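You operate a simulated robot arm through the tools that you are given. There is no shell and no other tool. Be economical: measure what you need, move in short steps, check, and stop when the job is done.

The job below is to be done with a simulated robot arm. You get a single attempt, and the scene is never put back.

JOB
Finish the cladding: press the glued flap down, ratchet the band tight, roll out the wrinkles.
Fine: stroke the blue ratchet lever till the band lies in, five strokes at most; roller back. Set down upright: black roller. What is to be rubbed or washed off counts as gone when no trace of it is left.

Only the result counts: the job must be done as asked and must still hold three seconds after the hand-in. Knocking over, shifting, dropping, spilling or breaking anything else fails it.

ROBOT AND FRAMES
A 7-joint arm with a two-finger parallel gripper on a trunk, on a base that drives. Base frame: it is fixed to the floor where the robot stands at the start and does not move with it; the origin is under the middle of the robot, x ahead of it, y to its left, z up. Lengths are in m, angles in degrees, forces in N, time in s.
With the tool pointing down near the work surface it reaches from about 0.28 to 0.72 m from the robot's upright axis, wherever it stands. Its first joint turns from -166.0 to 166.0 degrees. Places, roughly: black roller [0.25, -1.25, 1]; blue ratchet lever [0.7, 0.5, 1.2]; loose cladding flap [0.9, 0, 1.2]. Payload 1.57 kg.
Tool frame: the origin (TCP) lies between the finger pads and is the grasp point; the fingertips stand 0.03 m ahead of it; z points along the fingers, y is the line along which they close. Largest opening 0.08 m; finger width 0.017, thickness 0.012; the body of the gripper, 0.04 by 0.082 m, starts 0.08 m behind the TCP.
Orientation is told as [roll, pitch, yaw] about the base's x, y, z axes, in that order, counted from this pose: with the fingers straight down and closing along the base's y, the tool's x points along the base's -x, its y along +y and its z along -z.

CONTROLS
- The arm moves only by the tool drive_tool. Its argument "increments" is a list of rows, each a list of 3 entries, a list of its own where there are three numbers: the turn, a rotation vector about the tool's x, y, z in degrees, then the shift along the tool's x, y, z in m, then the opening, from 0 (shut) to 1 (fully open). In form: [[[ax, ay, az], [x, y, z], hand], ...]. A call has 1 to 10 rows; each row shifts and turns the commanded pose from where the row before left it, along the tool's axes as they then stand. Rows are played at 5 a second. More than 0.05 m and 8.6 degrees between two rows, or a gripper value outside its range, and nothing of the call is played. A pose out of reach is approached as far as the arm can. The call stops where the force on the tool passes 40 N (or 10 N more than at its start, if that is more) or the arm is blocked; 0.2 s more then pass. Each finger travels about 0.072 m/s and halts on what it meets, pressing with about 33 N; the grip force reading is that of the motor and also rises with nothing between the fingers. The clock runs only during rows and for 0.2 s after the last one: add rows that do not move to give the fingers time. It gives the time, the measured TCP pose, the force on the tool (base axes), the opening and the grip force at its end, in the units of the frame above (readings bear some noise), with the torque about the TCP (base axes, N m) and any sound that the robot's microphone picked up, and new pictures: "views" is both (left out), scene, wrist or none.
- Cameras (640 x 400 px; columns grow to the right, rows downward): "scene" is now at [0.0005, 0.1344, 1.4072]; the picture's right is [-0.05, -1.00, 0.00], its down [-0.44, 0.02, -0.90] and it looks along [0.90, -0.05, -0.44] (base axes); focal length 256 px, centre (320, 200). "wrist" rides on the gripper at [0.072, -0.007, -0.122] in the tool frame; the picture's right is [0.09, 1.00, 0.00], its down [-0.84, 0.08, -0.54] and it looks along [-0.54, 0.05, 0.84] (tool axes); focal length 238 px, centre (320, 200). There is no depth. A picture from a camera that has moved, and an enlarged one, comes with that camera's place and axes in the base frame and with its lens.
- move_column(by): slides the trunk up (or, below 0, down) by that many m; the arm and the scene camera ride with it, the base frame stays. It gives what a move gives, with no picture.
- drive_base(legs): drives the robot by 1 to 6 legs, each [ahead, left, turn to the left] in m, m and degrees, along the robot's own axes; the way and the turn of a leg run together, so that a leg with both is an arc; at most 1.5 m and 180 degrees a leg. The arm and the cameras ride along, it lands a little off, and it stops where it bumps. It gives what a move gives, and a new picture of the scene camera.
- pan_tilt(pan, tilt): turns the head with the scene camera to pan (to the left, within 86 degrees either way) and tilt (down, from -29 to 69), counted from straight ahead of the robot. It gives what a move gives, and a new picture of the scene camera.
- zoom(camera, box): a new picture of the part [left, top, right, bottom] of that camera's present view, enlarged. The clock stands still meanwhile.
- sign_off(): hands the job in; it is judged then, once.

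Work in short steps. Places have to be worked out from the pictures, the camera data and where the tool is seen: move nearer, look again, correct. Check each grasp and each placing, and mend what went wrong. You have 120 turns and 260 pictures in all, those below and enlarged ones among them. Open the gripper and draw the arm clear of the work before you hand the job in, unless the task says otherwise; then end with one line.

The tools are called after "Request:" by a JSON object that holds its "method" and its "body". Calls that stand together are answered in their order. drive_tool: Moves the arm, as the interface text tells. Its arguments: {"type":"object","properties":{"increments":{"type":"array"},"views":{"type":"string","enum":["both","scene","wrist","none"]}},"required":["increments"]} The other tools are called the same way: move_column (by) slides the trunk up or down; drive_base (legs) drives the base; pan_tilt (pan, tilt) turns the head that bears the scene camera; zoom (camera, box) takes an enlarged picture of a part of a camera's view; sign_off () hands the job in.

At the start:

```text
clock: 0.0
position: [0.4022, 0.0527, 1.0008]
ee_rot: [0.0, 0.0, 0.1]
force: [-0.1, 0.2, 1.0]
torque: [-0.02, -0.02, -0.01]
finger_gap: 0.0801
gripper_force: 0.1
trunk travel left (down, up): [-0.05, 0.065]
robot x, y, heading: [-0.0009, -0.0026, 0.1]
head pan, tilt: [-3.0, 25.9]
```

scene: 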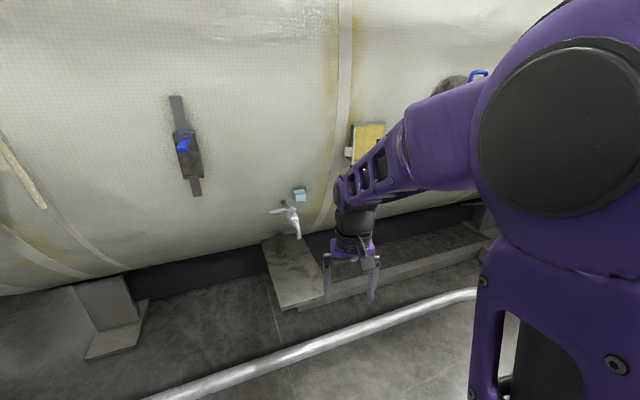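
wrist: 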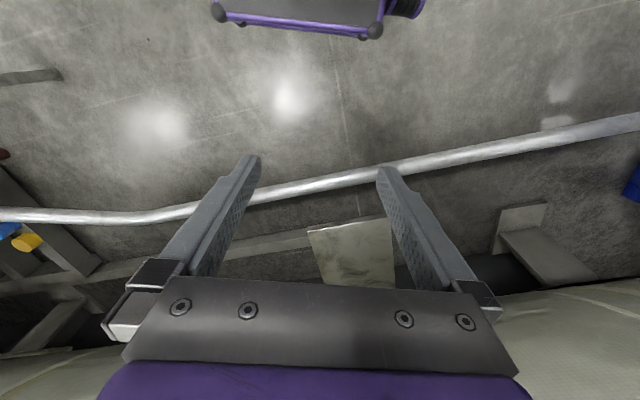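

The picture shows a clad vessel, the ratchet on the left, and something yellow behind the arm. I look around with the head first.

Request:
{"method": "pan_tilt", "body": {"pan": -70, "tilt": 30}}

Request:
{"method": "pan_tilt", "body": {"pan": 30, "tilt": 10}}

Request:
{"method": "pan_tilt", "body": {"pan": -10, "tilt": 0}}

```text
clock: 1.4
position: [0.4026, 0.0524, 1.0]
ee_rot: [0.0, 0.1, -0.1]
force: [-1.0, -0.7, 0.3]
torque: [-0.03, 0.0, -0.02]
finger_gap: 0.0802
gripper_force: 0.0
trunk travel left (down, up): [-0.05, 0.065]
robot x, y, heading: [-0.0037, -0.0004, 0.1]
head pan, tilt: [-70.0, 30.0]
camera scene: at [-0.0602, 0.0542, 1.4008], right [-0.94, -0.34, 0.0], down [-0.17, 0.47, -0.87], along [0.3, -0.81, -0.5], focal length 256 px, centre (320, 200)
```

scene: 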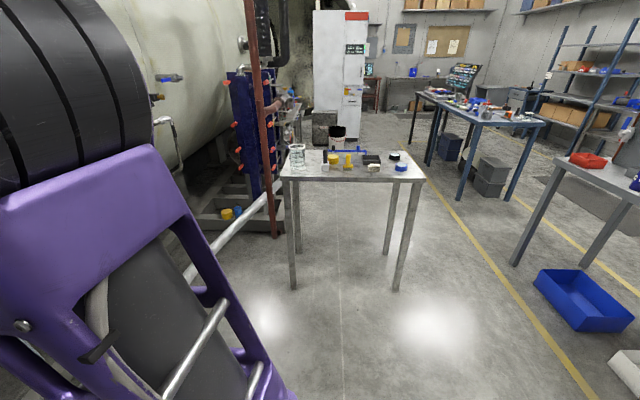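

```text
clock: 3.1
position: [0.4014, 0.051, 0.9999]
ee_rot: [0.0, 0.1, 0.0]
force: [0.2, -0.6, -0.6]
torque: [0.0, 0.02, 0.03]
finger_gap: 0.08
gripper_force: 0.1
trunk travel left (down, up): [-0.05, 0.065]
robot x, y, heading: [-0.0007, 0.0009, -0.3]
head pan, tilt: [30.0, 10.0]
camera scene: at [-0.0092, 0.1775, 1.4472], right [0.42, -0.91, 0.0], down [-0.02, -0.01, -1.0], along [0.91, 0.42, -0.02], focal length 256 px, centre (320, 200)
```

scene: 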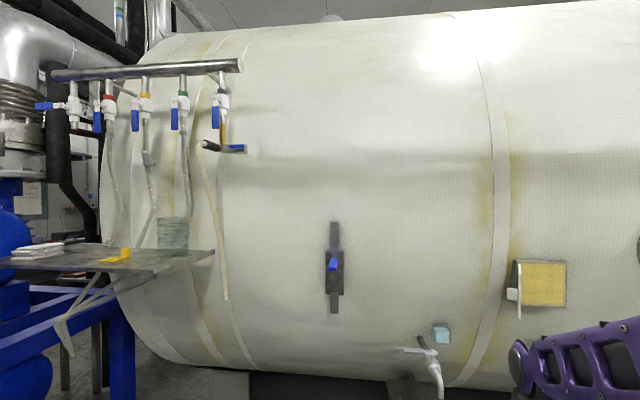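

```text
clock: 4.2
position: [0.4022, 0.0525, 1.0008]
ee_rot: [0.0, 0.0, 0.0]
force: [-0.5, 0.7, -0.2]
torque: [-0.02, 0.0, -0.03]
finger_gap: 0.0799
gripper_force: 0.1
trunk travel left (down, up): [-0.05, 0.065]
robot x, y, heading: [-0.0018, 0.0003, -0.1]
head pan, tilt: [-10.0, 0.0]
camera scene: at [-0.0025, 0.1236, 1.4491], right [-0.17, -0.98, 0.0], down [0.0, 0.0, -1.0], along [0.98, -0.17, 0.0], focal length 256 px, centre (320, 200)
```

scene: 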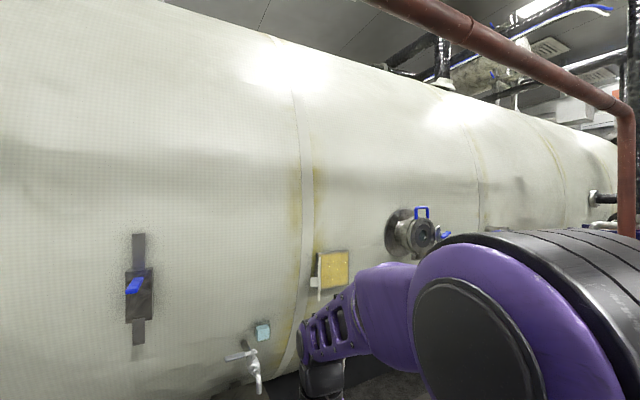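

I zoom on the flap and the ratchet from this view.

Request:
{"method": "zoom", "body": {"camera": "scene", "box": [260, 220, 400, 308]}}

Request:
{"method": "zoom", "body": {"camera": "scene", "box": [70, 220, 210, 308]}}

Request:
{"method": "zoom", "body": {"camera": "scene", "box": [160, 150, 480, 350]}}

```text
4.55 times, centred on (330, 264) of scene
camera zoom: at [-0.0025, 0.1236, 1.4491], right [-0.17, -0.98, 0.0], down [0.0, 0.0, -1.0], along [0.98, -0.17, 0.0], focal length 1164 px, centre (274, -91)
```

zoom: 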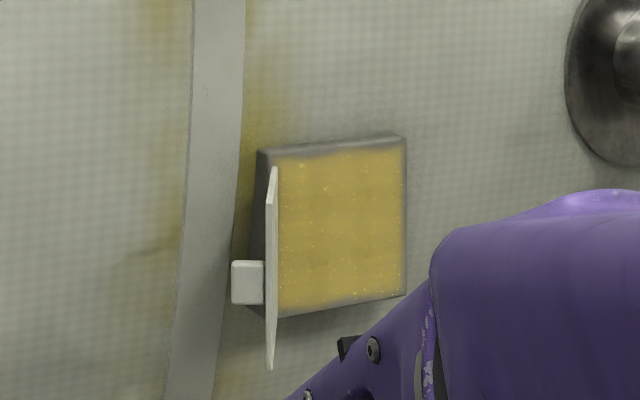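

```text
4.55 times, centred on (140, 264) of scene
camera zoom: at [-0.0025, 0.1236, 1.4491], right [-0.17, -0.98, 0.0], down [0.0, 0.0, -1.0], along [0.98, -0.17, 0.0], focal length 1164 px, centre (1138, -91)
```

zoom: 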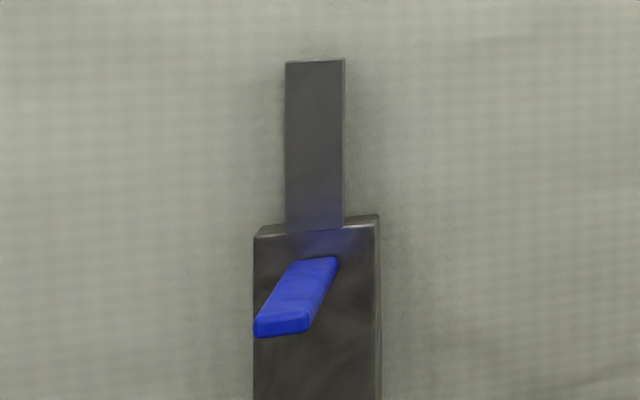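

```text
2.00 times, centred on (320, 250) of scene
camera zoom: at [-0.0025, 0.1236, 1.4491], right [-0.17, -0.98, 0.0], down [0.0, 0.0, -1.0], along [0.98, -0.17, 0.0], focal length 512 px, centre (320, 100)
```

zoom: 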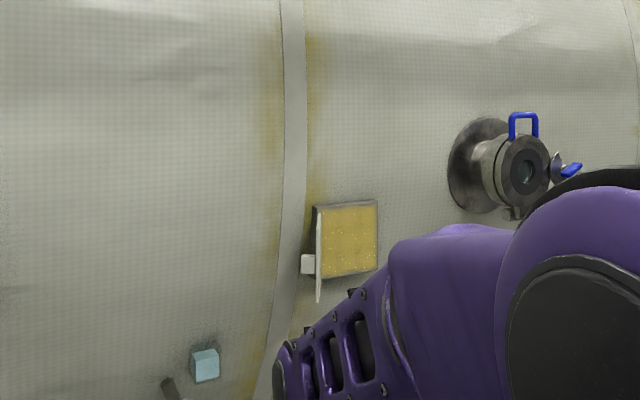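

The flap is hinged on its left edge and stands out from the glued yellow pad, so it must swing to the right. I lift the tool and turn it forward to look at the flap with the wrist camera.

Request:
{"method": "drive_tool", "body": {"increments": [[[0, 0, 0], [-0.02, 0, -0.045], 1], [[0, 0, 0], [-0.02, 0, -0.045], 1], [[0, 0, 0], [-0.02, 0, -0.045], 1], [[0, 0, 0], [-0.02, 0, -0.045], 0.5]], "views": "none"}}

Request:
{"method": "drive_tool", "body": {"increments": [[[0, -8.5, 0], [0, 0, 0], 0], [[0, -8.5, 0], [0, 0, 0], 0], [[0, -8.5, 0], [0, 0, 0], 0], [[0, -8.5, 0], [0, 0, 0], 0], [[0, -8.5, 0], [0, 0, 0], 0], [[0, -8.5, 0], [0, 0, 0], 0], [[0, -8.5, 0], [0, 0, 0], 0], [[0, -8.5, 0], [0, 0, 0], 0], [[0, -8.5, 0], [0, 0, 0], 0], [[0, -8.5, 0], [0, 0, 0], 0]]}}

```text
clock: 5.2
position: [0.4806, 0.0509, 1.1801]
ee_rot: [0.0, 0.0, -0.1]
force: [-0.4, 0.9, 0.3]
torque: [-0.02, -0.01, -0.04]
finger_gap: 0.0399
gripper_force: 0.1
trunk travel left (down, up): [-0.05, 0.065]
robot x, y, heading: [-0.0003, 0.0005, 0.1]
head pan, tilt: [-10.0, 0.0]
```

```text
clock: 7.4
position: [0.4723, 0.1385, 1.1747]
ee_rot: [11.8, -81.8, -0.3]
force: [-0.5, -0.3, 0.8]
torque: [0.01, 0.01, 0.01]
finger_gap: 0.0
gripper_force: 21.3
trunk travel left (down, up): [-0.05, 0.065]
robot x, y, heading: [-0.0031, 0.0016, 0.0]
head pan, tilt: [-10.0, 0.0]
stopped in row 10: the arm was blocked; the commanded pose is now the measured one
camera scene: at [-0.0206, 0.1303, 1.4848], right [-0.12, -0.99, 0.0], down [0.42, -0.05, -0.91], along [0.9, -0.11, 0.42], focal length 256 px, centre (320, 200)
camera wrist: at [0.3442, 0.1085, 1.1201], right [-0.21, 0.98, -0.06], down [-0.42, -0.03, 0.91], along [0.88, 0.21, 0.42], focal length 238 px, centre (320, 200)
```

scene: 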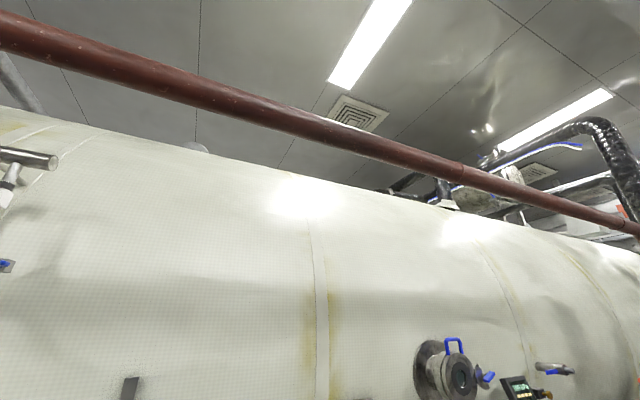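
wrist: 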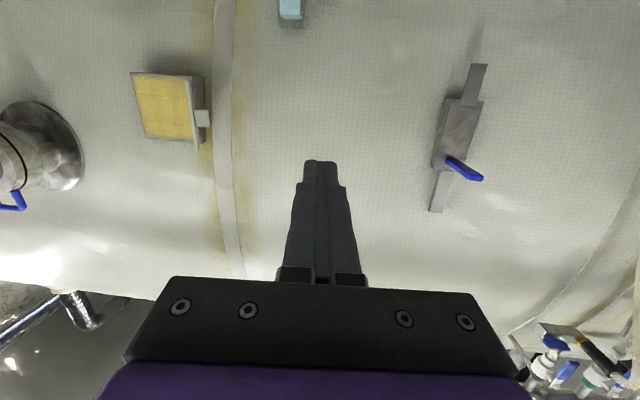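

The elbow nudged the head. I extend the arm forward a little so that the elbow drops.

Request:
{"method": "drive_tool", "body": {"increments": [[[0, 0, 0], [0, 0, 0.03], 0], [[0, 0, 0], [0, 0, 0.03], 0], [[0, 0, 0], [0, 0, 0.03], 0]], "views": "both"}}

```text
clock: 8.2
position: [0.5585, 0.1541, 1.1594]
ee_rot: [10.9, -81.6, 0.1]
force: [0.6, 0.7, 0.9]
torque: [0.03, 0.01, 0.01]
finger_gap: 0.0004
gripper_force: 21.5
trunk travel left (down, up): [-0.05, 0.065]
robot x, y, heading: [0.0039, -0.0034, 0.2]
head pan, tilt: [-10.0, 0.0]
camera scene: at [-0.0027, 0.1237, 1.4492], right [-0.17, -0.98, 0.0], down [0.0, 0.0, -1.0], along [0.98, -0.17, 0.0], focal length 256 px, centre (320, 200)
camera wrist: at [0.4313, 0.1241, 1.1054], right [-0.2, 0.98, -0.06], down [-0.42, -0.03, 0.91], along [0.89, 0.21, 0.42], focal length 238 px, centre (320, 200)
```

scene: 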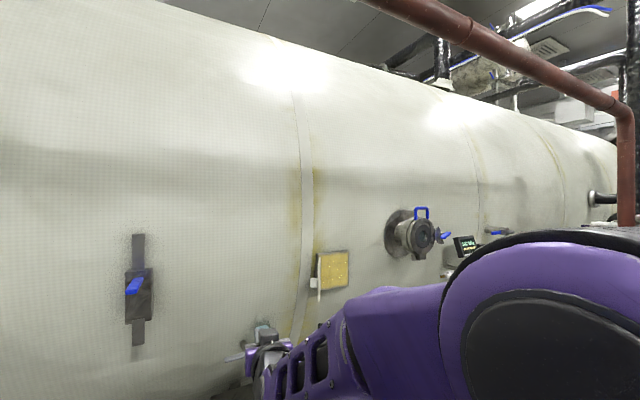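
wrist: 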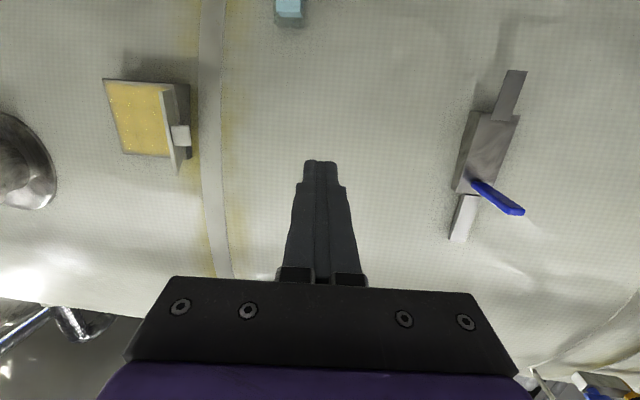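

I zoom in to pick out the flap and lever corners for triangulation.

Request:
{"method": "zoom", "body": {"camera": "wrist", "box": [80, 60, 240, 160]}}

Request:
{"method": "zoom", "body": {"camera": "wrist", "box": [400, 50, 592, 250]}}

Request:
{"method": "zoom", "body": {"camera": "scene", "box": [60, 200, 380, 400]}}

```text
4.00 times, centred on (160, 110) of wrist
camera zoom: at [0.4313, 0.1241, 1.1054], right [-0.2, 0.98, -0.06], down [-0.42, -0.03, 0.91], along [0.89, 0.21, 0.42], focal length 953 px, centre (960, 560)
```

zoom: 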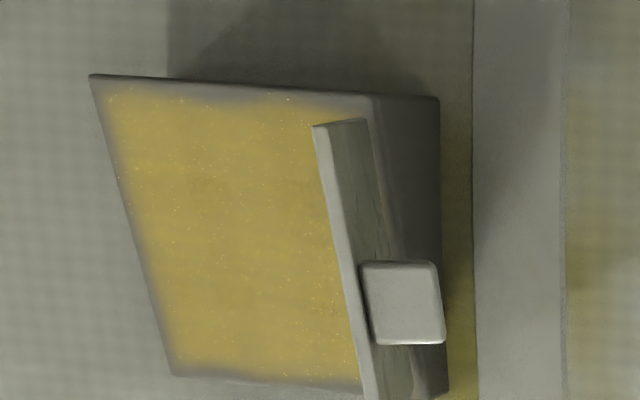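

```text
2.00 times, centred on (496, 150) of wrist
camera zoom: at [0.4313, 0.1241, 1.1054], right [-0.2, 0.98, -0.06], down [-0.42, -0.03, 0.91], along [0.89, 0.21, 0.42], focal length 477 px, centre (-32, 300)
```

zoom: 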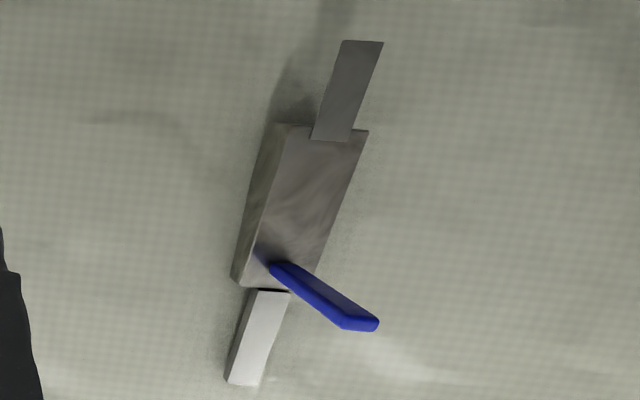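

```text
2.00 times, centred on (220, 300) of scene
camera zoom: at [-0.0027, 0.1237, 1.4492], right [-0.17, -0.98, 0.0], down [0.0, 0.0, -1.0], along [0.98, -0.17, 0.0], focal length 512 px, centre (520, 0)
```

zoom: 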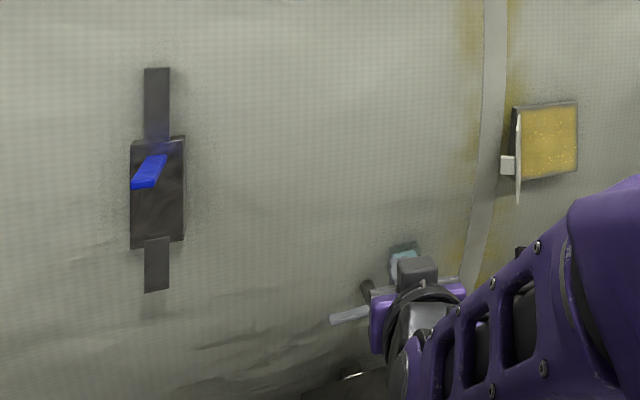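

Triangulating, the hinge is at about (0.94, -0.04) and the flap's free edge at (0.82, -0.017), z 1.12–1.24. Its knob is at (0.826, 0.0, 1.18), and the lever runs from (0.76, 0.48) to its tip at (0.65, 0.45), z 1.24. The tank's normal is yawed about 17°, so I square the base up to it and come nearer.

Request:
{"method": "drive_base", "body": {"legs": [[0, 0, 17], [0.1, -0.22, 0]]}}

Request:
{"method": "pan_tilt", "body": {"pan": 0, "tilt": 20}}

Request:
{"method": "drive_tool", "body": {"increments": [[[0, 0, 0], [0, 0, 0], 0]], "views": "wrist"}}

```text
clock: 12.0
position: [0.6539, 0.1286, 1.1596]
ee_rot: [10.7, -81.8, 17.4]
force: [-1.4, 0.0, 0.4]
torque: [-0.01, 0.02, 0.0]
finger_gap: 0.0003
gripper_force: 21.3
trunk travel left (down, up): [-0.05, 0.065]
robot x, y, heading: [0.167, -0.1843, 17.1]
head pan, tilt: [-10.0, 0.0]
camera scene: at [0.1265, -0.0655, 1.4491], right [0.12, -0.99, 0.0], down [0.0, 0.0, -1.0], along [0.99, 0.12, 0.0], focal length 256 px, centre (320, 200)
```

scene: 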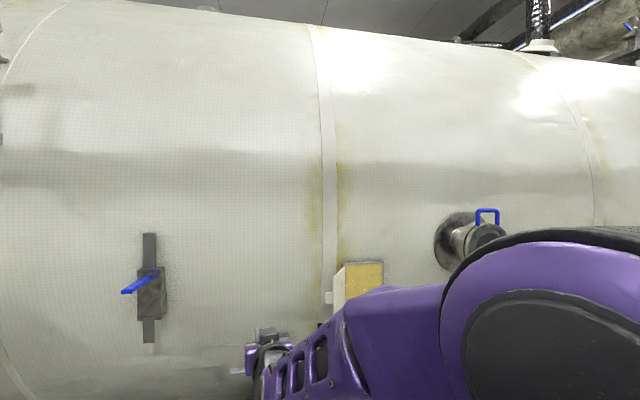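

```text
clock: 12.8
position: [0.6539, 0.1276, 1.1591]
ee_rot: [10.7, -81.6, 17.5]
force: [0.4, -0.4, 0.7]
torque: [0.0, -0.04, -0.01]
finger_gap: 0.0001
gripper_force: 20.9
trunk travel left (down, up): [-0.05, 0.065]
robot x, y, heading: [0.1669, -0.183, 17.3]
head pan, tilt: [0.0, 20.0]
camera scene: at [0.1262, -0.0493, 1.4169], right [0.29, -0.96, 0.0], down [-0.33, -0.1, -0.94], along [0.9, 0.28, -0.34], focal length 256 px, centre (320, 200)
```

scene: 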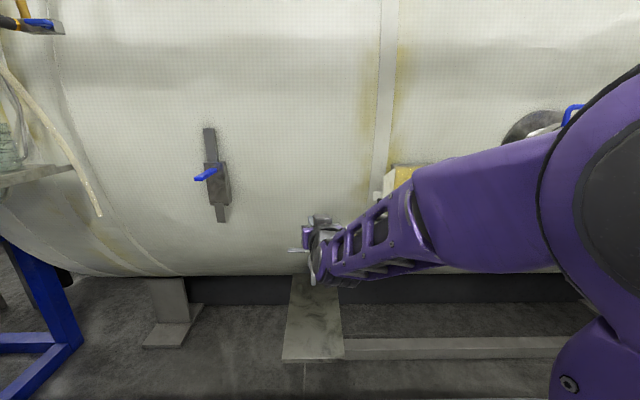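

```text
clock: 13.2
position: [0.6549, 0.1286, 1.161]
ee_rot: [10.7, -81.6, 17.4]
force: [0.1, -0.4, -0.4]
torque: [0.0, 0.0, -0.01]
finger_gap: 0.0
gripper_force: 21.2
trunk travel left (down, up): [-0.05, 0.065]
robot x, y, heading: [0.1654, -0.1845, 17.2]
head pan, tilt: [0.0, 20.0]
camera wrist: at [0.5409, 0.0627, 1.106], right [-0.48, 0.87, -0.06], down [-0.39, -0.15, 0.91], along [0.78, 0.46, 0.42], focal length 238 px, centre (320, 200)
```

wrist: 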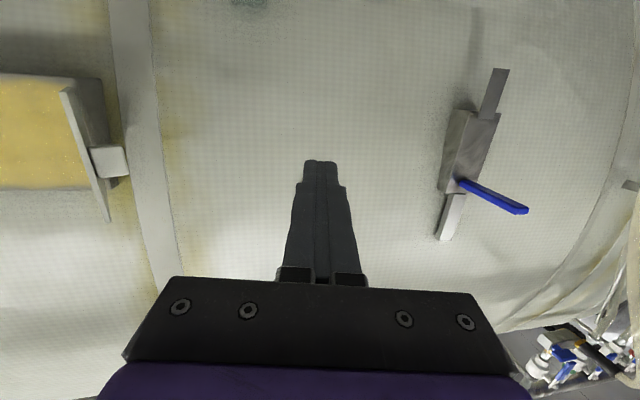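

I straighten the tool to the tank normal, raise it to z 1.213 (above the knob) and move to just left of the flap.

Request:
{"method": "drive_tool", "body": {"increments": [[[5.5, -4, 0], [0, 0, 0], 0], [[5.5, -4, 0], [0, 0, 0], 0], [[0, 0, 0], [-0.026, -0.04, 0], 0], [[0, 0, 0], [-0.027, -0.04, 0], 0], [[0, 0, 0], [0, -0.04, 0], 0], [[0, 0, 0], [0, -0.012, 0.03], 0]], "views": "both"}}

```text
clock: 14.6
position: [0.7187, 0.0086, 1.2129]
ee_rot: [75.2, -89.3, -58.3]
force: [-0.2, -0.3, 0.6]
torque: [0.0, 0.04, -0.03]
finger_gap: 0.0002
gripper_force: 21.3
trunk travel left (down, up): [-0.05, 0.065]
robot x, y, heading: [0.166, -0.1832, 17.1]
head pan, tilt: [0.0, 20.0]
camera scene: at [0.126, -0.0494, 1.4168], right [0.29, -0.96, 0.0], down [-0.33, -0.1, -0.94], along [0.9, 0.28, -0.34], focal length 256 px, centre (320, 200)
camera wrist: at [0.6039, -0.0328, 1.1409], right [-0.29, 0.95, -0.08], down [-0.54, -0.09, 0.84], along [0.79, 0.29, 0.54], focal length 238 px, centre (320, 200)
```

scene: 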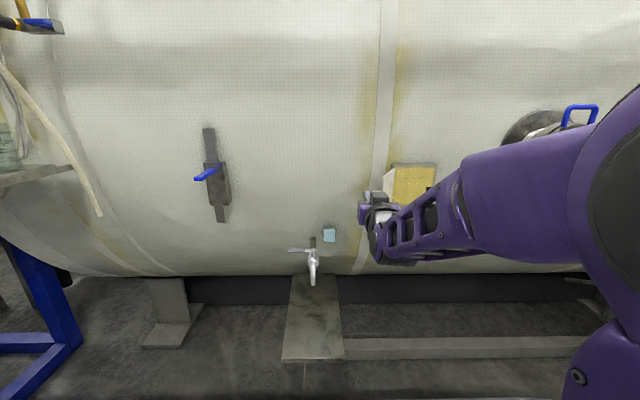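
wrist: 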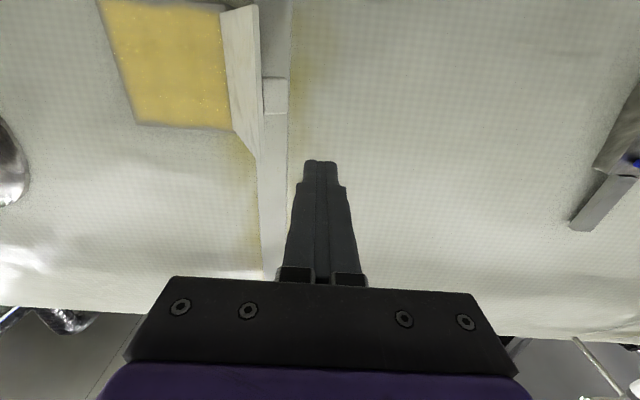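

The view agrees with my estimate. I go forward beside the flap with the tip about 0.05 short of the hinge depth.

Request:
{"method": "drive_tool", "body": {"increments": [[[0, 0, 0], [0, 0, 0.04], 0], [[0, 0, 0], [0, 0, 0.04], 0], [[0, 0, 0], [0, 0, 0.04], 0], [[0, 0, 0], [0, -0.02, 0], 0], [[0, 0, 0], [0, -0.02, 0], 0], [[0, 0, 0], [0, -0.02, 0], 0]], "views": "both"}}

```text
clock: 16.0
position: [0.8541, -0.0146, 1.2094]
ee_rot: [65.6, -89.2, -48.7]
force: [-1.2, -0.6, 0.0]
torque: [-0.02, 0.0, -0.03]
finger_gap: 0.0
gripper_force: 21.5
trunk travel left (down, up): [-0.05, 0.065]
robot x, y, heading: [0.1649, -0.1845, 17.1]
head pan, tilt: [0.0, 20.0]
camera scene: at [0.1261, -0.0492, 1.4168], right [0.3, -0.96, 0.0], down [-0.33, -0.1, -0.94], along [0.9, 0.28, -0.34], focal length 256 px, centre (320, 200)
camera wrist: at [0.7393, -0.0553, 1.1382], right [-0.29, 0.95, -0.08], down [-0.53, -0.09, 0.84], along [0.79, 0.29, 0.54], focal length 238 px, centre (320, 200)
```

scene: 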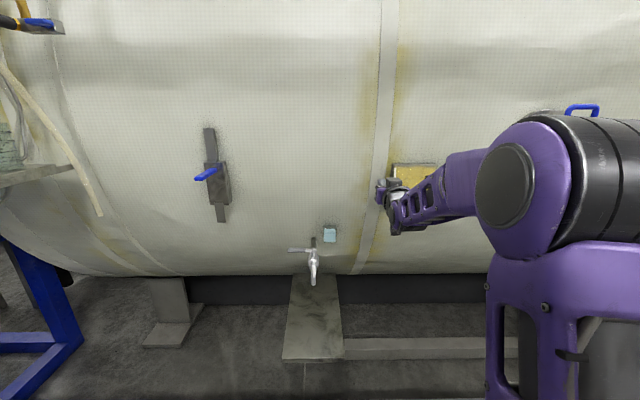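
wrist: 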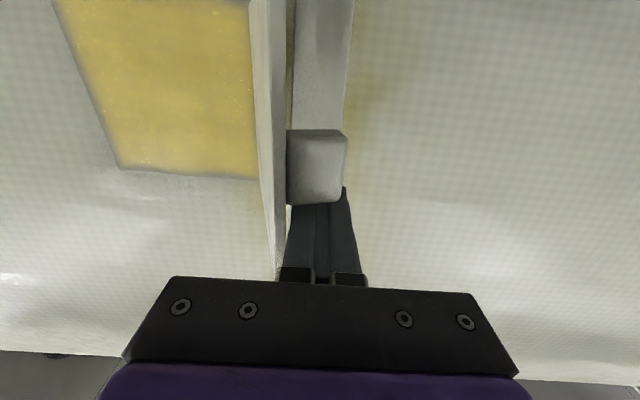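

The finger is just left of the flap and above the knob. I sweep right to swing it.

Request:
{"method": "drive_tool", "body": {"increments": [[[0, 0, 0], [0, -0.015, 0], 0], [[0, 0, 0], [0, -0.015, 0], 0], [[0, 0, 0], [0, -0.015, 0], 0]], "views": "wrist"}}

```text
clock: 16.8
position: [0.8699, -0.0555, 1.2087]
ee_rot: [64.1, -89.2, -47.1]
force: [-0.2, 0.3, -1.0]
torque: [0.02, 0.0, -0.04]
finger_gap: 0.0
gripper_force: 21.5
trunk travel left (down, up): [-0.05, 0.065]
robot x, y, heading: [0.1658, -0.1801, 17.1]
head pan, tilt: [0.0, 20.0]
camera wrist: at [0.7537, -0.0953, 1.137], right [-0.29, 0.95, -0.08], down [-0.53, -0.09, 0.84], along [0.79, 0.29, 0.54], focal length 238 px, centre (320, 200)
```

wrist: 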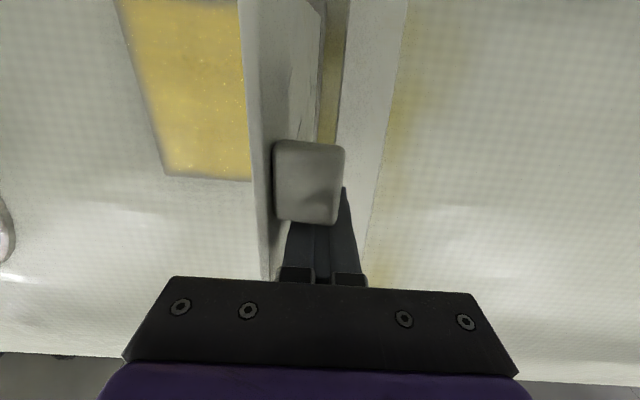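

The flap swings along with almost no force. I continue sweeping.

Request:
{"method": "drive_tool", "body": {"increments": [[[0, 0, 0], [0, -0.015, 0], 0], [[0, 0, 0], [0, -0.015, 0], 0], [[0, 0, 0], [0, -0.015, 0], 0], [[0, 0, 0], [0, -0.015, 0], 0], [[0, 0, 0], [0, -0.01, 0.005], 0]], "views": "wrist"}}

```text
clock: 18.0
position: [0.894, -0.1186, 1.2081]
ee_rot: [64.8, -89.2, -47.7]
force: [0.1, -0.5, 0.6]
torque: [0.01, 0.05, -0.03]
finger_gap: 0.0001
gripper_force: 20.6
trunk travel left (down, up): [-0.05, 0.065]
robot x, y, heading: [0.1655, -0.1857, 17.2]
head pan, tilt: [0.0, 20.0]
camera wrist: at [0.7787, -0.1605, 1.1363], right [-0.29, 0.95, -0.08], down [-0.53, -0.09, 0.84], along [0.79, 0.29, 0.54], focal length 238 px, centre (320, 200)
```

wrist: 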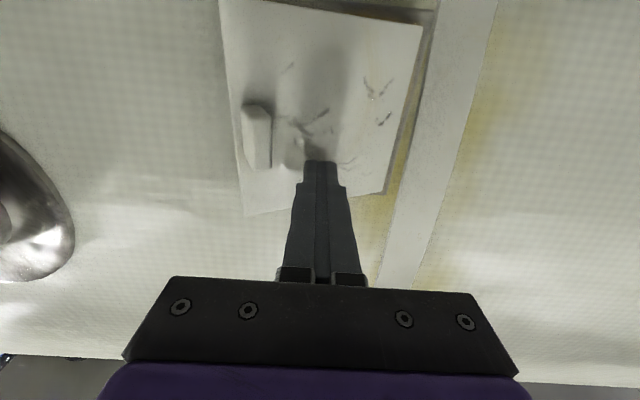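

The flap is nearly closed and its face shows the wrinkle marks. Now I press straight in.

Request:
{"method": "drive_tool", "body": {"increments": [[[0, 0, 0], [0, 0, 0.01], 0], [[0, 0, 0], [0, 0, 0.01], 0], [[0, 0, 0], [0, 0, 0.008], 0], [[0, 0, 0], [0, 0, 0.005], 0], [[0, 0, 0], [0, 0, 0.005], 0], [[0, 0, 0], [0, 0, 0.005], 0]], "views": "wrist"}}

```text
clock: 19.4
position: [0.9281, -0.1101, 1.2076]
ee_rot: [60.1, -89.2, -43.2]
force: [-29.5, -5.3, 0.7]
torque: [0.18, -0.09, 0.2]
finger_gap: 0.0001
gripper_force: 21.9
trunk travel left (down, up): [-0.05, 0.065]
robot x, y, heading: [0.1622, -0.1785, 17.1]
head pan, tilt: [0.0, 20.0]
stopped in row 6: the force on the tool passed its limit at 46 N (the readings are from after the stop); the commanded pose is now the measured one
camera wrist: at [0.8113, -0.1508, 1.1366], right [-0.29, 0.95, -0.08], down [-0.53, -0.09, 0.84], along [0.8, 0.29, 0.53], focal length 238 px, centre (320, 200)
```

wrist: 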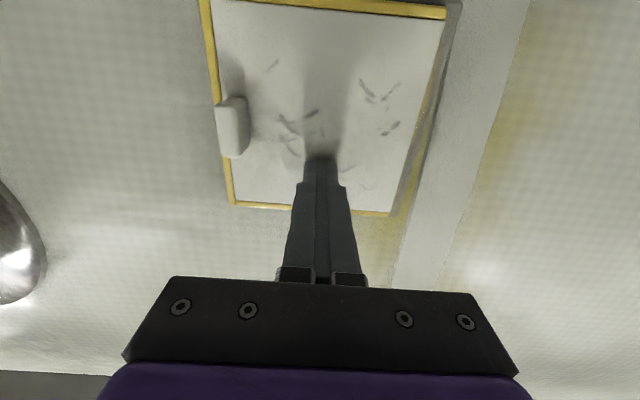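

The flap is flat on the glue with about 30 N on it. I hold the pressure a couple of seconds.

Request:
{"method": "drive_tool", "body": {"increments": [[[0, 0, 0], [0, 0, 0.001], 0], [[0, 0, 0], [0, 0, 0], 0], [[0, 0, 0], [0, 0, 0], 0], [[0, 0, 0], [0, 0, 0], 0], [[0, 0, 0], [0, 0, 0], 0], [[0, 0, 0], [0, 0, 0], 0], [[0, 0, 0], [0, 0, 0], 0], [[0, 0, 0], [0, 0, 0], 0], [[0, 0, 0], [0, 0, 0], 0], [[0, 0, 0], [0, 0, 0], 0]], "views": "none"}}

Request:
{"method": "drive_tool", "body": {"increments": [[[0, 0, 0], [0, 0, -0.02], 0], [[0, 0, 0], [0, 0, -0.04], 0], [[0, 0, 0], [0, 0, -0.04], 0], [[0, 0, 0], [0, 0, 0], 0], [[0, 0, 0], [0, 0, 0], 0]], "views": "both"}}

```text
clock: 19.9
position: [0.9266, -0.1095, 1.2078]
ee_rot: [57.7, -89.2, -40.9]
force: [-29.7, -4.3, 0.7]
torque: [0.12, -0.08, 0.28]
finger_gap: 0.0
gripper_force: 21.3
trunk travel left (down, up): [-0.05, 0.065]
robot x, y, heading: [0.1653, -0.1855, 16.9]
head pan, tilt: [0.0, 20.0]
stopped in row 2: the force on the tool passed its limit at 41 N (the readings are from after the stop); the commanded pose is now the measured one
```

```text
clock: 21.1
position: [0.8376, -0.135, 1.2058]
ee_rot: [47.0, -89.1, -30.2]
force: [0.2, -0.6, -0.3]
torque: [-0.01, -0.02, 0.02]
finger_gap: 0.0001
gripper_force: 21.4
trunk travel left (down, up): [-0.05, 0.065]
robot x, y, heading: [0.1626, -0.1842, 16.9]
head pan, tilt: [0.0, 20.0]
camera scene: at [0.1252, -0.0494, 1.4168], right [0.29, -0.96, 0.0], down [-0.33, -0.1, -0.94], along [0.9, 0.28, -0.34], focal length 256 px, centre (320, 200)
camera wrist: at [0.7215, -0.1767, 1.1353], right [-0.29, 0.95, -0.08], down [-0.53, -0.09, 0.84], along [0.8, 0.29, 0.53], focal length 238 px, centre (320, 200)
```

scene: 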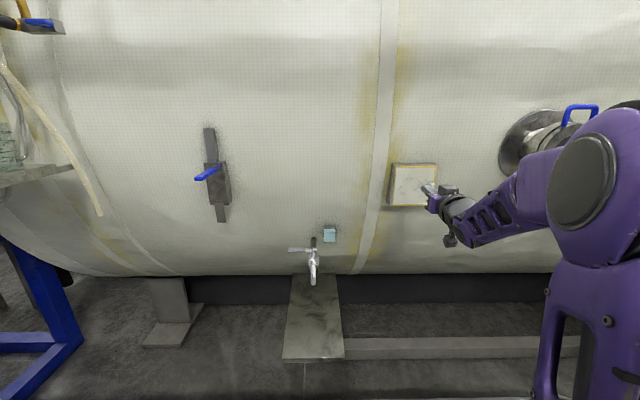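
wrist: 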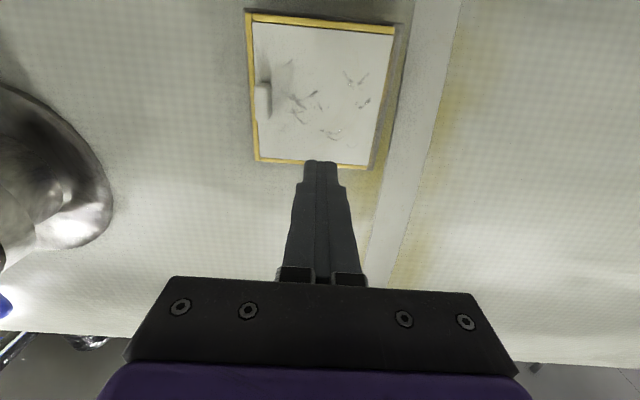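

The flap stays closed and flush on the pad. Next is the ratchet: I back off a bit and drive left about 0.42 m.

Request:
{"method": "drive_base", "body": {"legs": [[-0.06, 0, 0], [0, 0.42, 0]]}}

Request:
{"method": "drive_tool", "body": {"increments": [[[0, 0, 0], [-0.03, 0, -0.02], 0], [[0, 0, 0], [-0.03, 0, -0.02], 0]], "views": "both"}}

```text
clock: 26.2
position: [0.6524, 0.2546, 1.2052]
ee_rot: [47.1, -88.9, -29.4]
force: [0.0, 0.1, -0.7]
torque: [-0.03, 0.02, 0.06]
finger_gap: 0.0001
gripper_force: 21.4
trunk travel left (down, up): [-0.05, 0.065]
robot x, y, heading: [-0.0192, 0.1988, 17.8]
head pan, tilt: [0.0, 20.0]
camera scene: at [-0.0601, 0.3308, 1.4168], right [0.31, -0.95, 0.0], down [-0.33, -0.1, -0.94], along [0.89, 0.29, -0.34], focal length 256 px, centre (320, 200)
```

scene: 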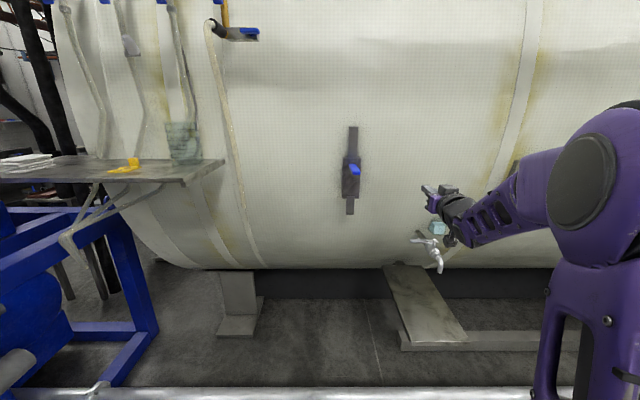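

```text
clock: 26.8
position: [0.616, 0.2418, 1.2683]
ee_rot: [45.8, -89.0, -28.2]
force: [0.5, 0.0, -0.6]
torque: [-0.02, -0.02, 0.03]
finger_gap: 0.0
gripper_force: 21.4
trunk travel left (down, up): [-0.05, 0.065]
robot x, y, heading: [-0.015, 0.2002, 18.0]
head pan, tilt: [0.0, 20.0]
camera scene: at [-0.0599, 0.3308, 1.4168], right [0.31, -0.95, 0.0], down [-0.33, -0.1, -0.94], along [0.89, 0.29, -0.34], focal length 256 px, centre (320, 200)
camera wrist: at [0.5007, 0.1989, 1.1976], right [-0.3, 0.95, -0.08], down [-0.53, -0.1, 0.84], along [0.79, 0.3, 0.53], focal length 238 px, centre (320, 200)
```

scene: 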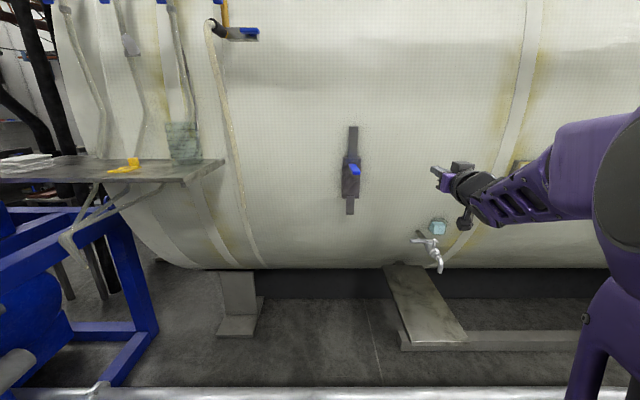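
wrist: 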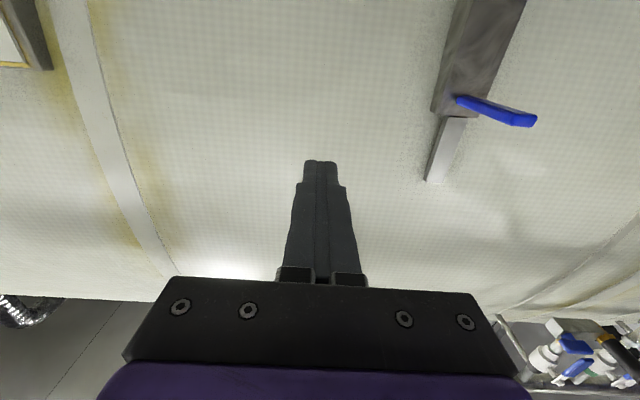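

The lever tip is at about (0.66, 0.46, 1.24). I raise to z 1.30 and move left until I'm in line with it.

Request:
{"method": "drive_tool", "body": {"increments": [[[0, 0, 0], [-0.03, 0.045, 0], 0], [[0, 0, 0], [0, 0.05, 0], 0], [[0, 0, 0], [0, 0.05, 0], 0], [[0, 0, 0], [0, 0.045, 0], 0], [[0, 0, 0], [0, 0, 0.04], 0]], "views": "both"}}

```text
refused: row 1 steps farther than a row can; nothing moved
```

Row 1 was too long, so I reissue it with shorter steps.

Request:
{"method": "drive_tool", "body": {"increments": [[[0, 0, 0], [-0.03, 0.03, 0], 0], [[0, 0, 0], [0, 0.045, 0], 0], [[0, 0, 0], [0, 0.045, 0], 0], [[0, 0, 0], [0, 0.045, 0], 0], [[0, 0, 0], [0, 0.025, 0.03], 0]], "views": "both"}}

```text
clock: 28.0
position: [0.5895, 0.4331, 1.2972]
ee_rot: [43.4, -89.1, -25.9]
force: [0.3, -0.8, -0.4]
torque: [-0.04, 0.03, -0.01]
finger_gap: 0.0001
gripper_force: 21.2
trunk travel left (down, up): [-0.05, 0.065]
robot x, y, heading: [-0.0186, 0.1962, 18.0]
head pan, tilt: [0.0, 20.0]
camera scene: at [-0.0604, 0.3307, 1.4168], right [0.31, -0.95, 0.0], down [-0.33, -0.1, -0.94], along [0.89, 0.29, -0.34], focal length 256 px, centre (320, 200)
camera wrist: at [0.4733, 0.3901, 1.2275], right [-0.3, 0.95, -0.08], down [-0.53, -0.1, 0.84], along [0.79, 0.3, 0.53], focal length 238 px, centre (320, 200)
```

scene: 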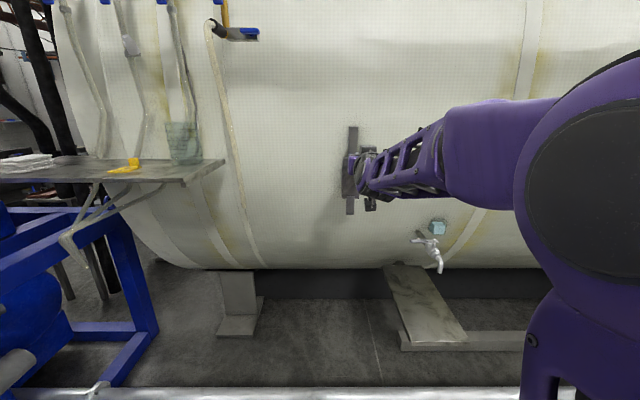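
wrist: 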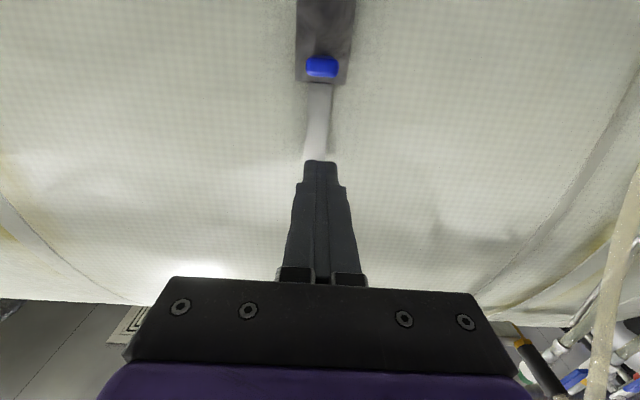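

The lever end is centred under the finger. I go forward over it, then lower slowly to contact.

Request:
{"method": "drive_tool", "body": {"increments": [[[0, 0, 0], [0, 0, 0.035], 0], [[0, 0, 0], [0, 0, 0.035], 0], [[0, 0, 0], [0.02, 0, 0], 0], [[0, 0, 0], [0.01, 0, 0], 0], [[0, 0, 0], [0.01, 0, 0], 0], [[0, 0, 0], [0.01, 0, 0], 0]], "views": "both"}}

```text
clock: 29.4
position: [0.6549, 0.4519, 1.2488]
ee_rot: [48.4, -89.1, -30.7]
force: [0.5, 0.5, -0.3]
torque: [-0.01, -0.03, -0.03]
finger_gap: 0.0
gripper_force: 21.4
trunk travel left (down, up): [-0.05, 0.065]
robot x, y, heading: [-0.0196, 0.1974, 17.9]
head pan, tilt: [0.0, 20.0]
camera scene: at [-0.0601, 0.3308, 1.4168], right [0.31, -0.95, 0.0], down [-0.33, -0.1, -0.94], along [0.89, 0.29, -0.34], focal length 256 px, centre (320, 200)
camera wrist: at [0.539, 0.4098, 1.1772], right [-0.3, 0.95, -0.08], down [-0.53, -0.1, 0.84], along [0.79, 0.3, 0.53], focal length 238 px, centre (320, 200)
```

scene: 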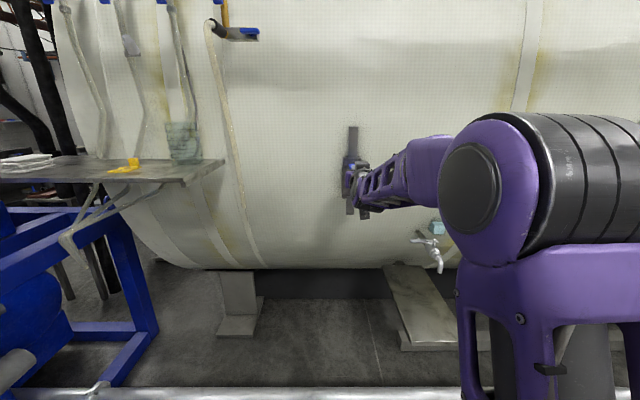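
wrist: 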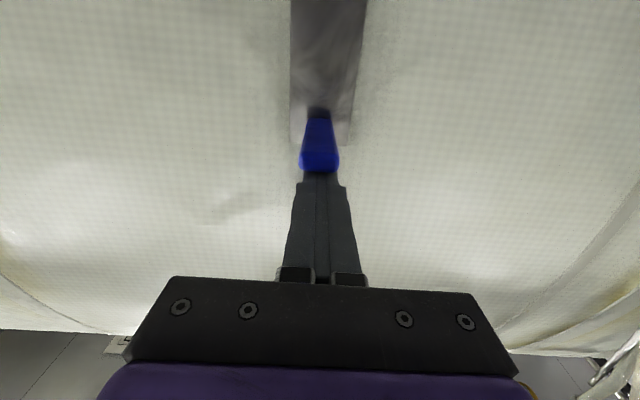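

The lever lies just under the fingertip. I start the downstroke in small steps.

Request:
{"method": "drive_tool", "body": {"increments": [[[0, 0, 0], [0.01, 0, 0], 0], [[0, 0, 0], [0.01, 0, 0.001], 0], [[0, 0, 0], [0.01, 0, 0.002], 0], [[0, 0, 0], [0.01, 0, 0.003], 0]], "views": "both"}}

```text
clock: 30.4
position: [0.6572, 0.4551, 1.2057]
ee_rot: [49.4, -89.1, -31.8]
force: [0.2, 0.1, 1.5]
torque: [-0.02, -0.03, -0.02]
finger_gap: 0.0
gripper_force: 21.0
trunk travel left (down, up): [-0.05, 0.065]
robot x, y, heading: [-0.0203, 0.2002, 18.1]
head pan, tilt: [0.0, 20.0]
camera scene: at [-0.0603, 0.3307, 1.4168], right [0.31, -0.95, 0.0], down [-0.33, -0.1, -0.94], along [0.89, 0.29, -0.34], focal length 256 px, centre (320, 200)
camera wrist: at [0.5416, 0.4126, 1.1355], right [-0.3, 0.95, -0.08], down [-0.53, -0.1, 0.84], along [0.79, 0.3, 0.53], focal length 238 px, centre (320, 200)
```

scene: 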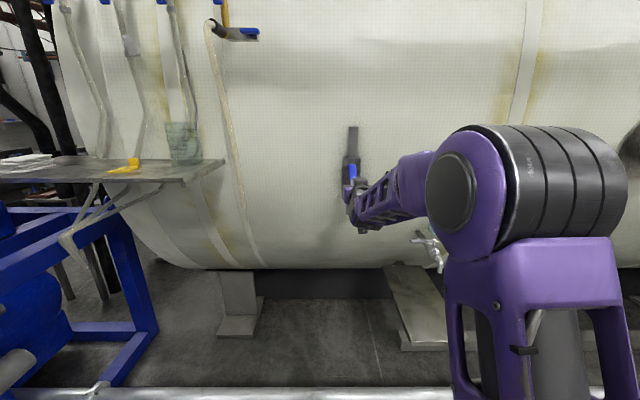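
wrist: 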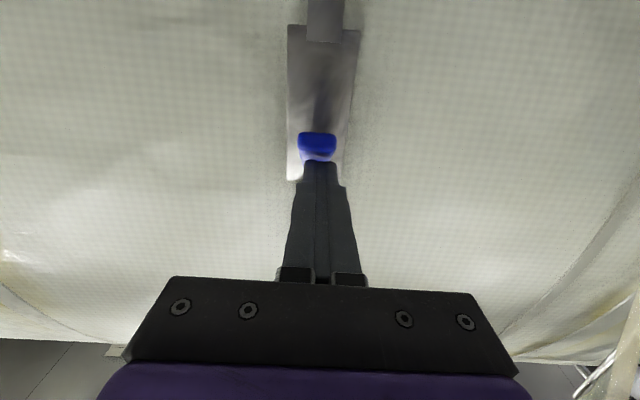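

The lever turns down under the finger with little resistance. I continue along its arc.

Request:
{"method": "drive_tool", "body": {"increments": [[[0, 0, 0], [0.01, 0, 0.004], 0], [[0, 0, 0], [0.01, 0, 0.005], 0], [[0, 0, 0], [0.01, 0, 0.007], 0], [[0, 0, 0], [0.008, 0, 0.008], 0]], "views": "wrist"}}

Request:
{"method": "zoom", "body": {"camera": "scene", "box": [300, 110, 428, 240]}}

```text
clock: 31.4
position: [0.6734, 0.4636, 1.1809]
ee_rot: [116.5, -89.1, -99.1]
force: [-22.6, -7.4, 10.5]
torque: [0.06, -0.08, -0.02]
finger_gap: 0.0
gripper_force: 21.5
trunk travel left (down, up): [-0.05, 0.065]
robot x, y, heading: [-0.0197, 0.1967, 17.9]
head pan, tilt: [0.0, 20.0]
stopped in row 4: the force on the tool passed its limit at 48 N (the readings are from after the stop); the commanded pose is now the measured one
camera wrist: at [0.5598, 0.4197, 1.1082], right [-0.3, 0.95, -0.08], down [-0.54, -0.1, 0.83], along [0.78, 0.29, 0.55], focal length 238 px, centre (320, 200)
```

wrist: 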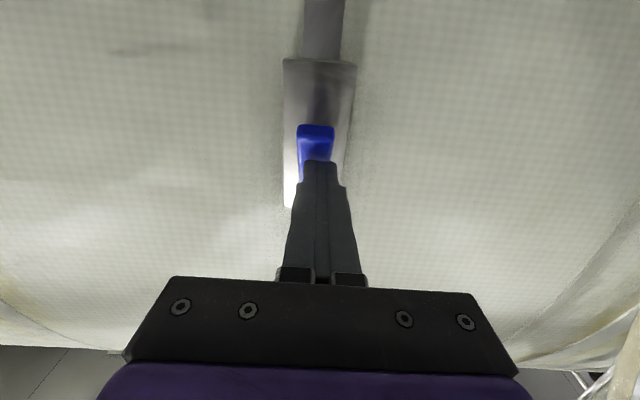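

```text
3.08 times, centred on (364, 175) of scene
camera zoom: at [-0.0648, 0.3292, 1.417], right [0.31, -0.95, 0.0], down [-0.32, -0.1, -0.94], along [0.9, 0.29, -0.34], focal length 788 px, centre (185, 277)
```

zoom: 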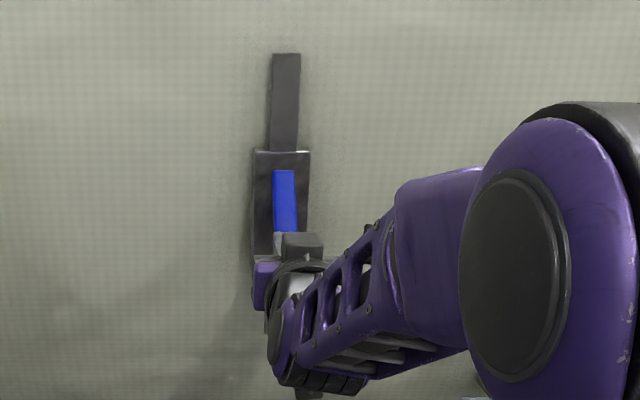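

The force rose at roughly 50° of travel, probably the stroke's stop. I try a bit more straight down, then back off to see whether the lever springs back.

Request:
{"method": "drive_tool", "body": {"increments": [[[0, 0, 0], [0, 0, -0.004], 0], [[0, 0, 0], [0.008, 0, 0], 0], [[0, 0, 0], [0.008, 0, 0], 0], [[0, 0, 0], [0.008, 0, 0], 0]], "views": "wrist"}}

```text
clock: 32.2
position: [0.6704, 0.461, 1.1757]
ee_rot: [154.7, -88.4, -137.0]
force: [-21.0, -7.0, 11.2]
torque: [-0.03, -0.15, 0.0]
finger_gap: 0.0
gripper_force: 21.2
trunk travel left (down, up): [-0.05, 0.065]
robot x, y, heading: [-0.0183, 0.1967, 18.1]
head pan, tilt: [0.0, 20.0]
stopped in row 3: the force on the tool passed its limit at 42 N (the readings are from after the stop); the commanded pose is now the measured one
camera wrist: at [0.5579, 0.4191, 1.1007], right [-0.3, 0.95, -0.08], down [-0.56, -0.11, 0.82], along [0.77, 0.29, 0.56], focal length 238 px, centre (320, 200)
```

wrist: 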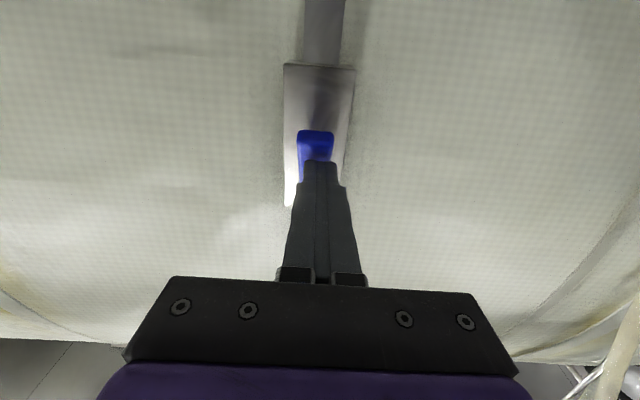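

The reaction is square to the lever at about 60°, so it is on its stop. I withdraw and watch the lever.

Request:
{"method": "drive_tool", "body": {"increments": [[[0, 0, 0], [0, 0, -0.03], 0], [[0, 0, 0], [0, 0, -0.05], 0], [[0, 0, 0], [0, 0, -0.02], 0]], "views": "both"}}

Request:
{"method": "zoom", "body": {"camera": "scene", "box": [300, 110, 428, 240]}}

```text
clock: 33.0
position: [0.5782, 0.4323, 1.1683]
ee_rot: [138.1, -88.9, -120.5]
force: [-0.2, 0.1, 0.3]
torque: [0.02, 0.01, 0.04]
finger_gap: 0.0
gripper_force: 21.1
trunk travel left (down, up): [-0.05, 0.065]
robot x, y, heading: [-0.0194, 0.1964, 18.0]
head pan, tilt: [0.0, 20.0]
camera scene: at [-0.0607, 0.3306, 1.4168], right [0.31, -0.95, 0.0], down [-0.33, -0.1, -0.94], along [0.89, 0.29, -0.34], focal length 256 px, centre (320, 200)
camera wrist: at [0.4641, 0.3912, 1.0945], right [-0.3, 0.95, -0.08], down [-0.55, -0.1, 0.83], along [0.78, 0.29, 0.55], focal length 238 px, centre (320, 200)
```

scene: 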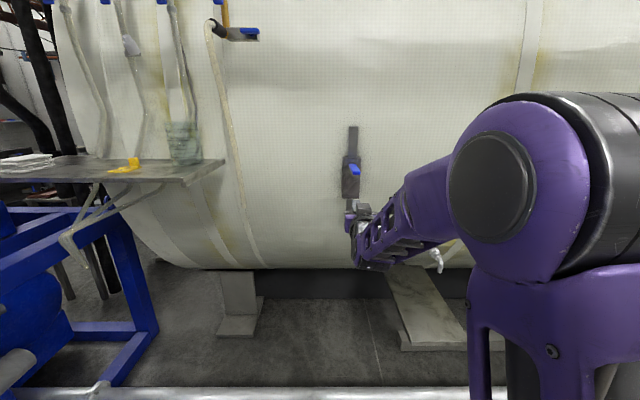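
wrist: 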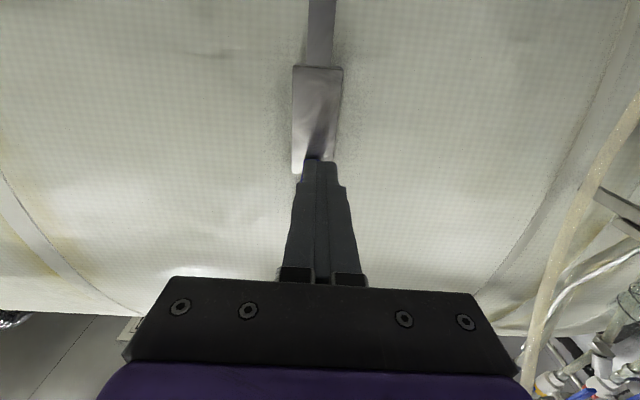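

```text
3.08 times, centred on (364, 175) of scene
camera zoom: at [-0.0607, 0.3306, 1.4168], right [0.31, -0.95, 0.0], down [-0.33, -0.1, -0.94], along [0.89, 0.29, -0.34], focal length 788 px, centre (185, 277)
```

zoom: 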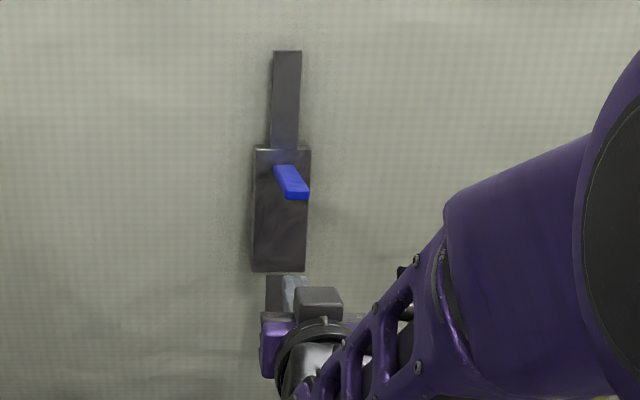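

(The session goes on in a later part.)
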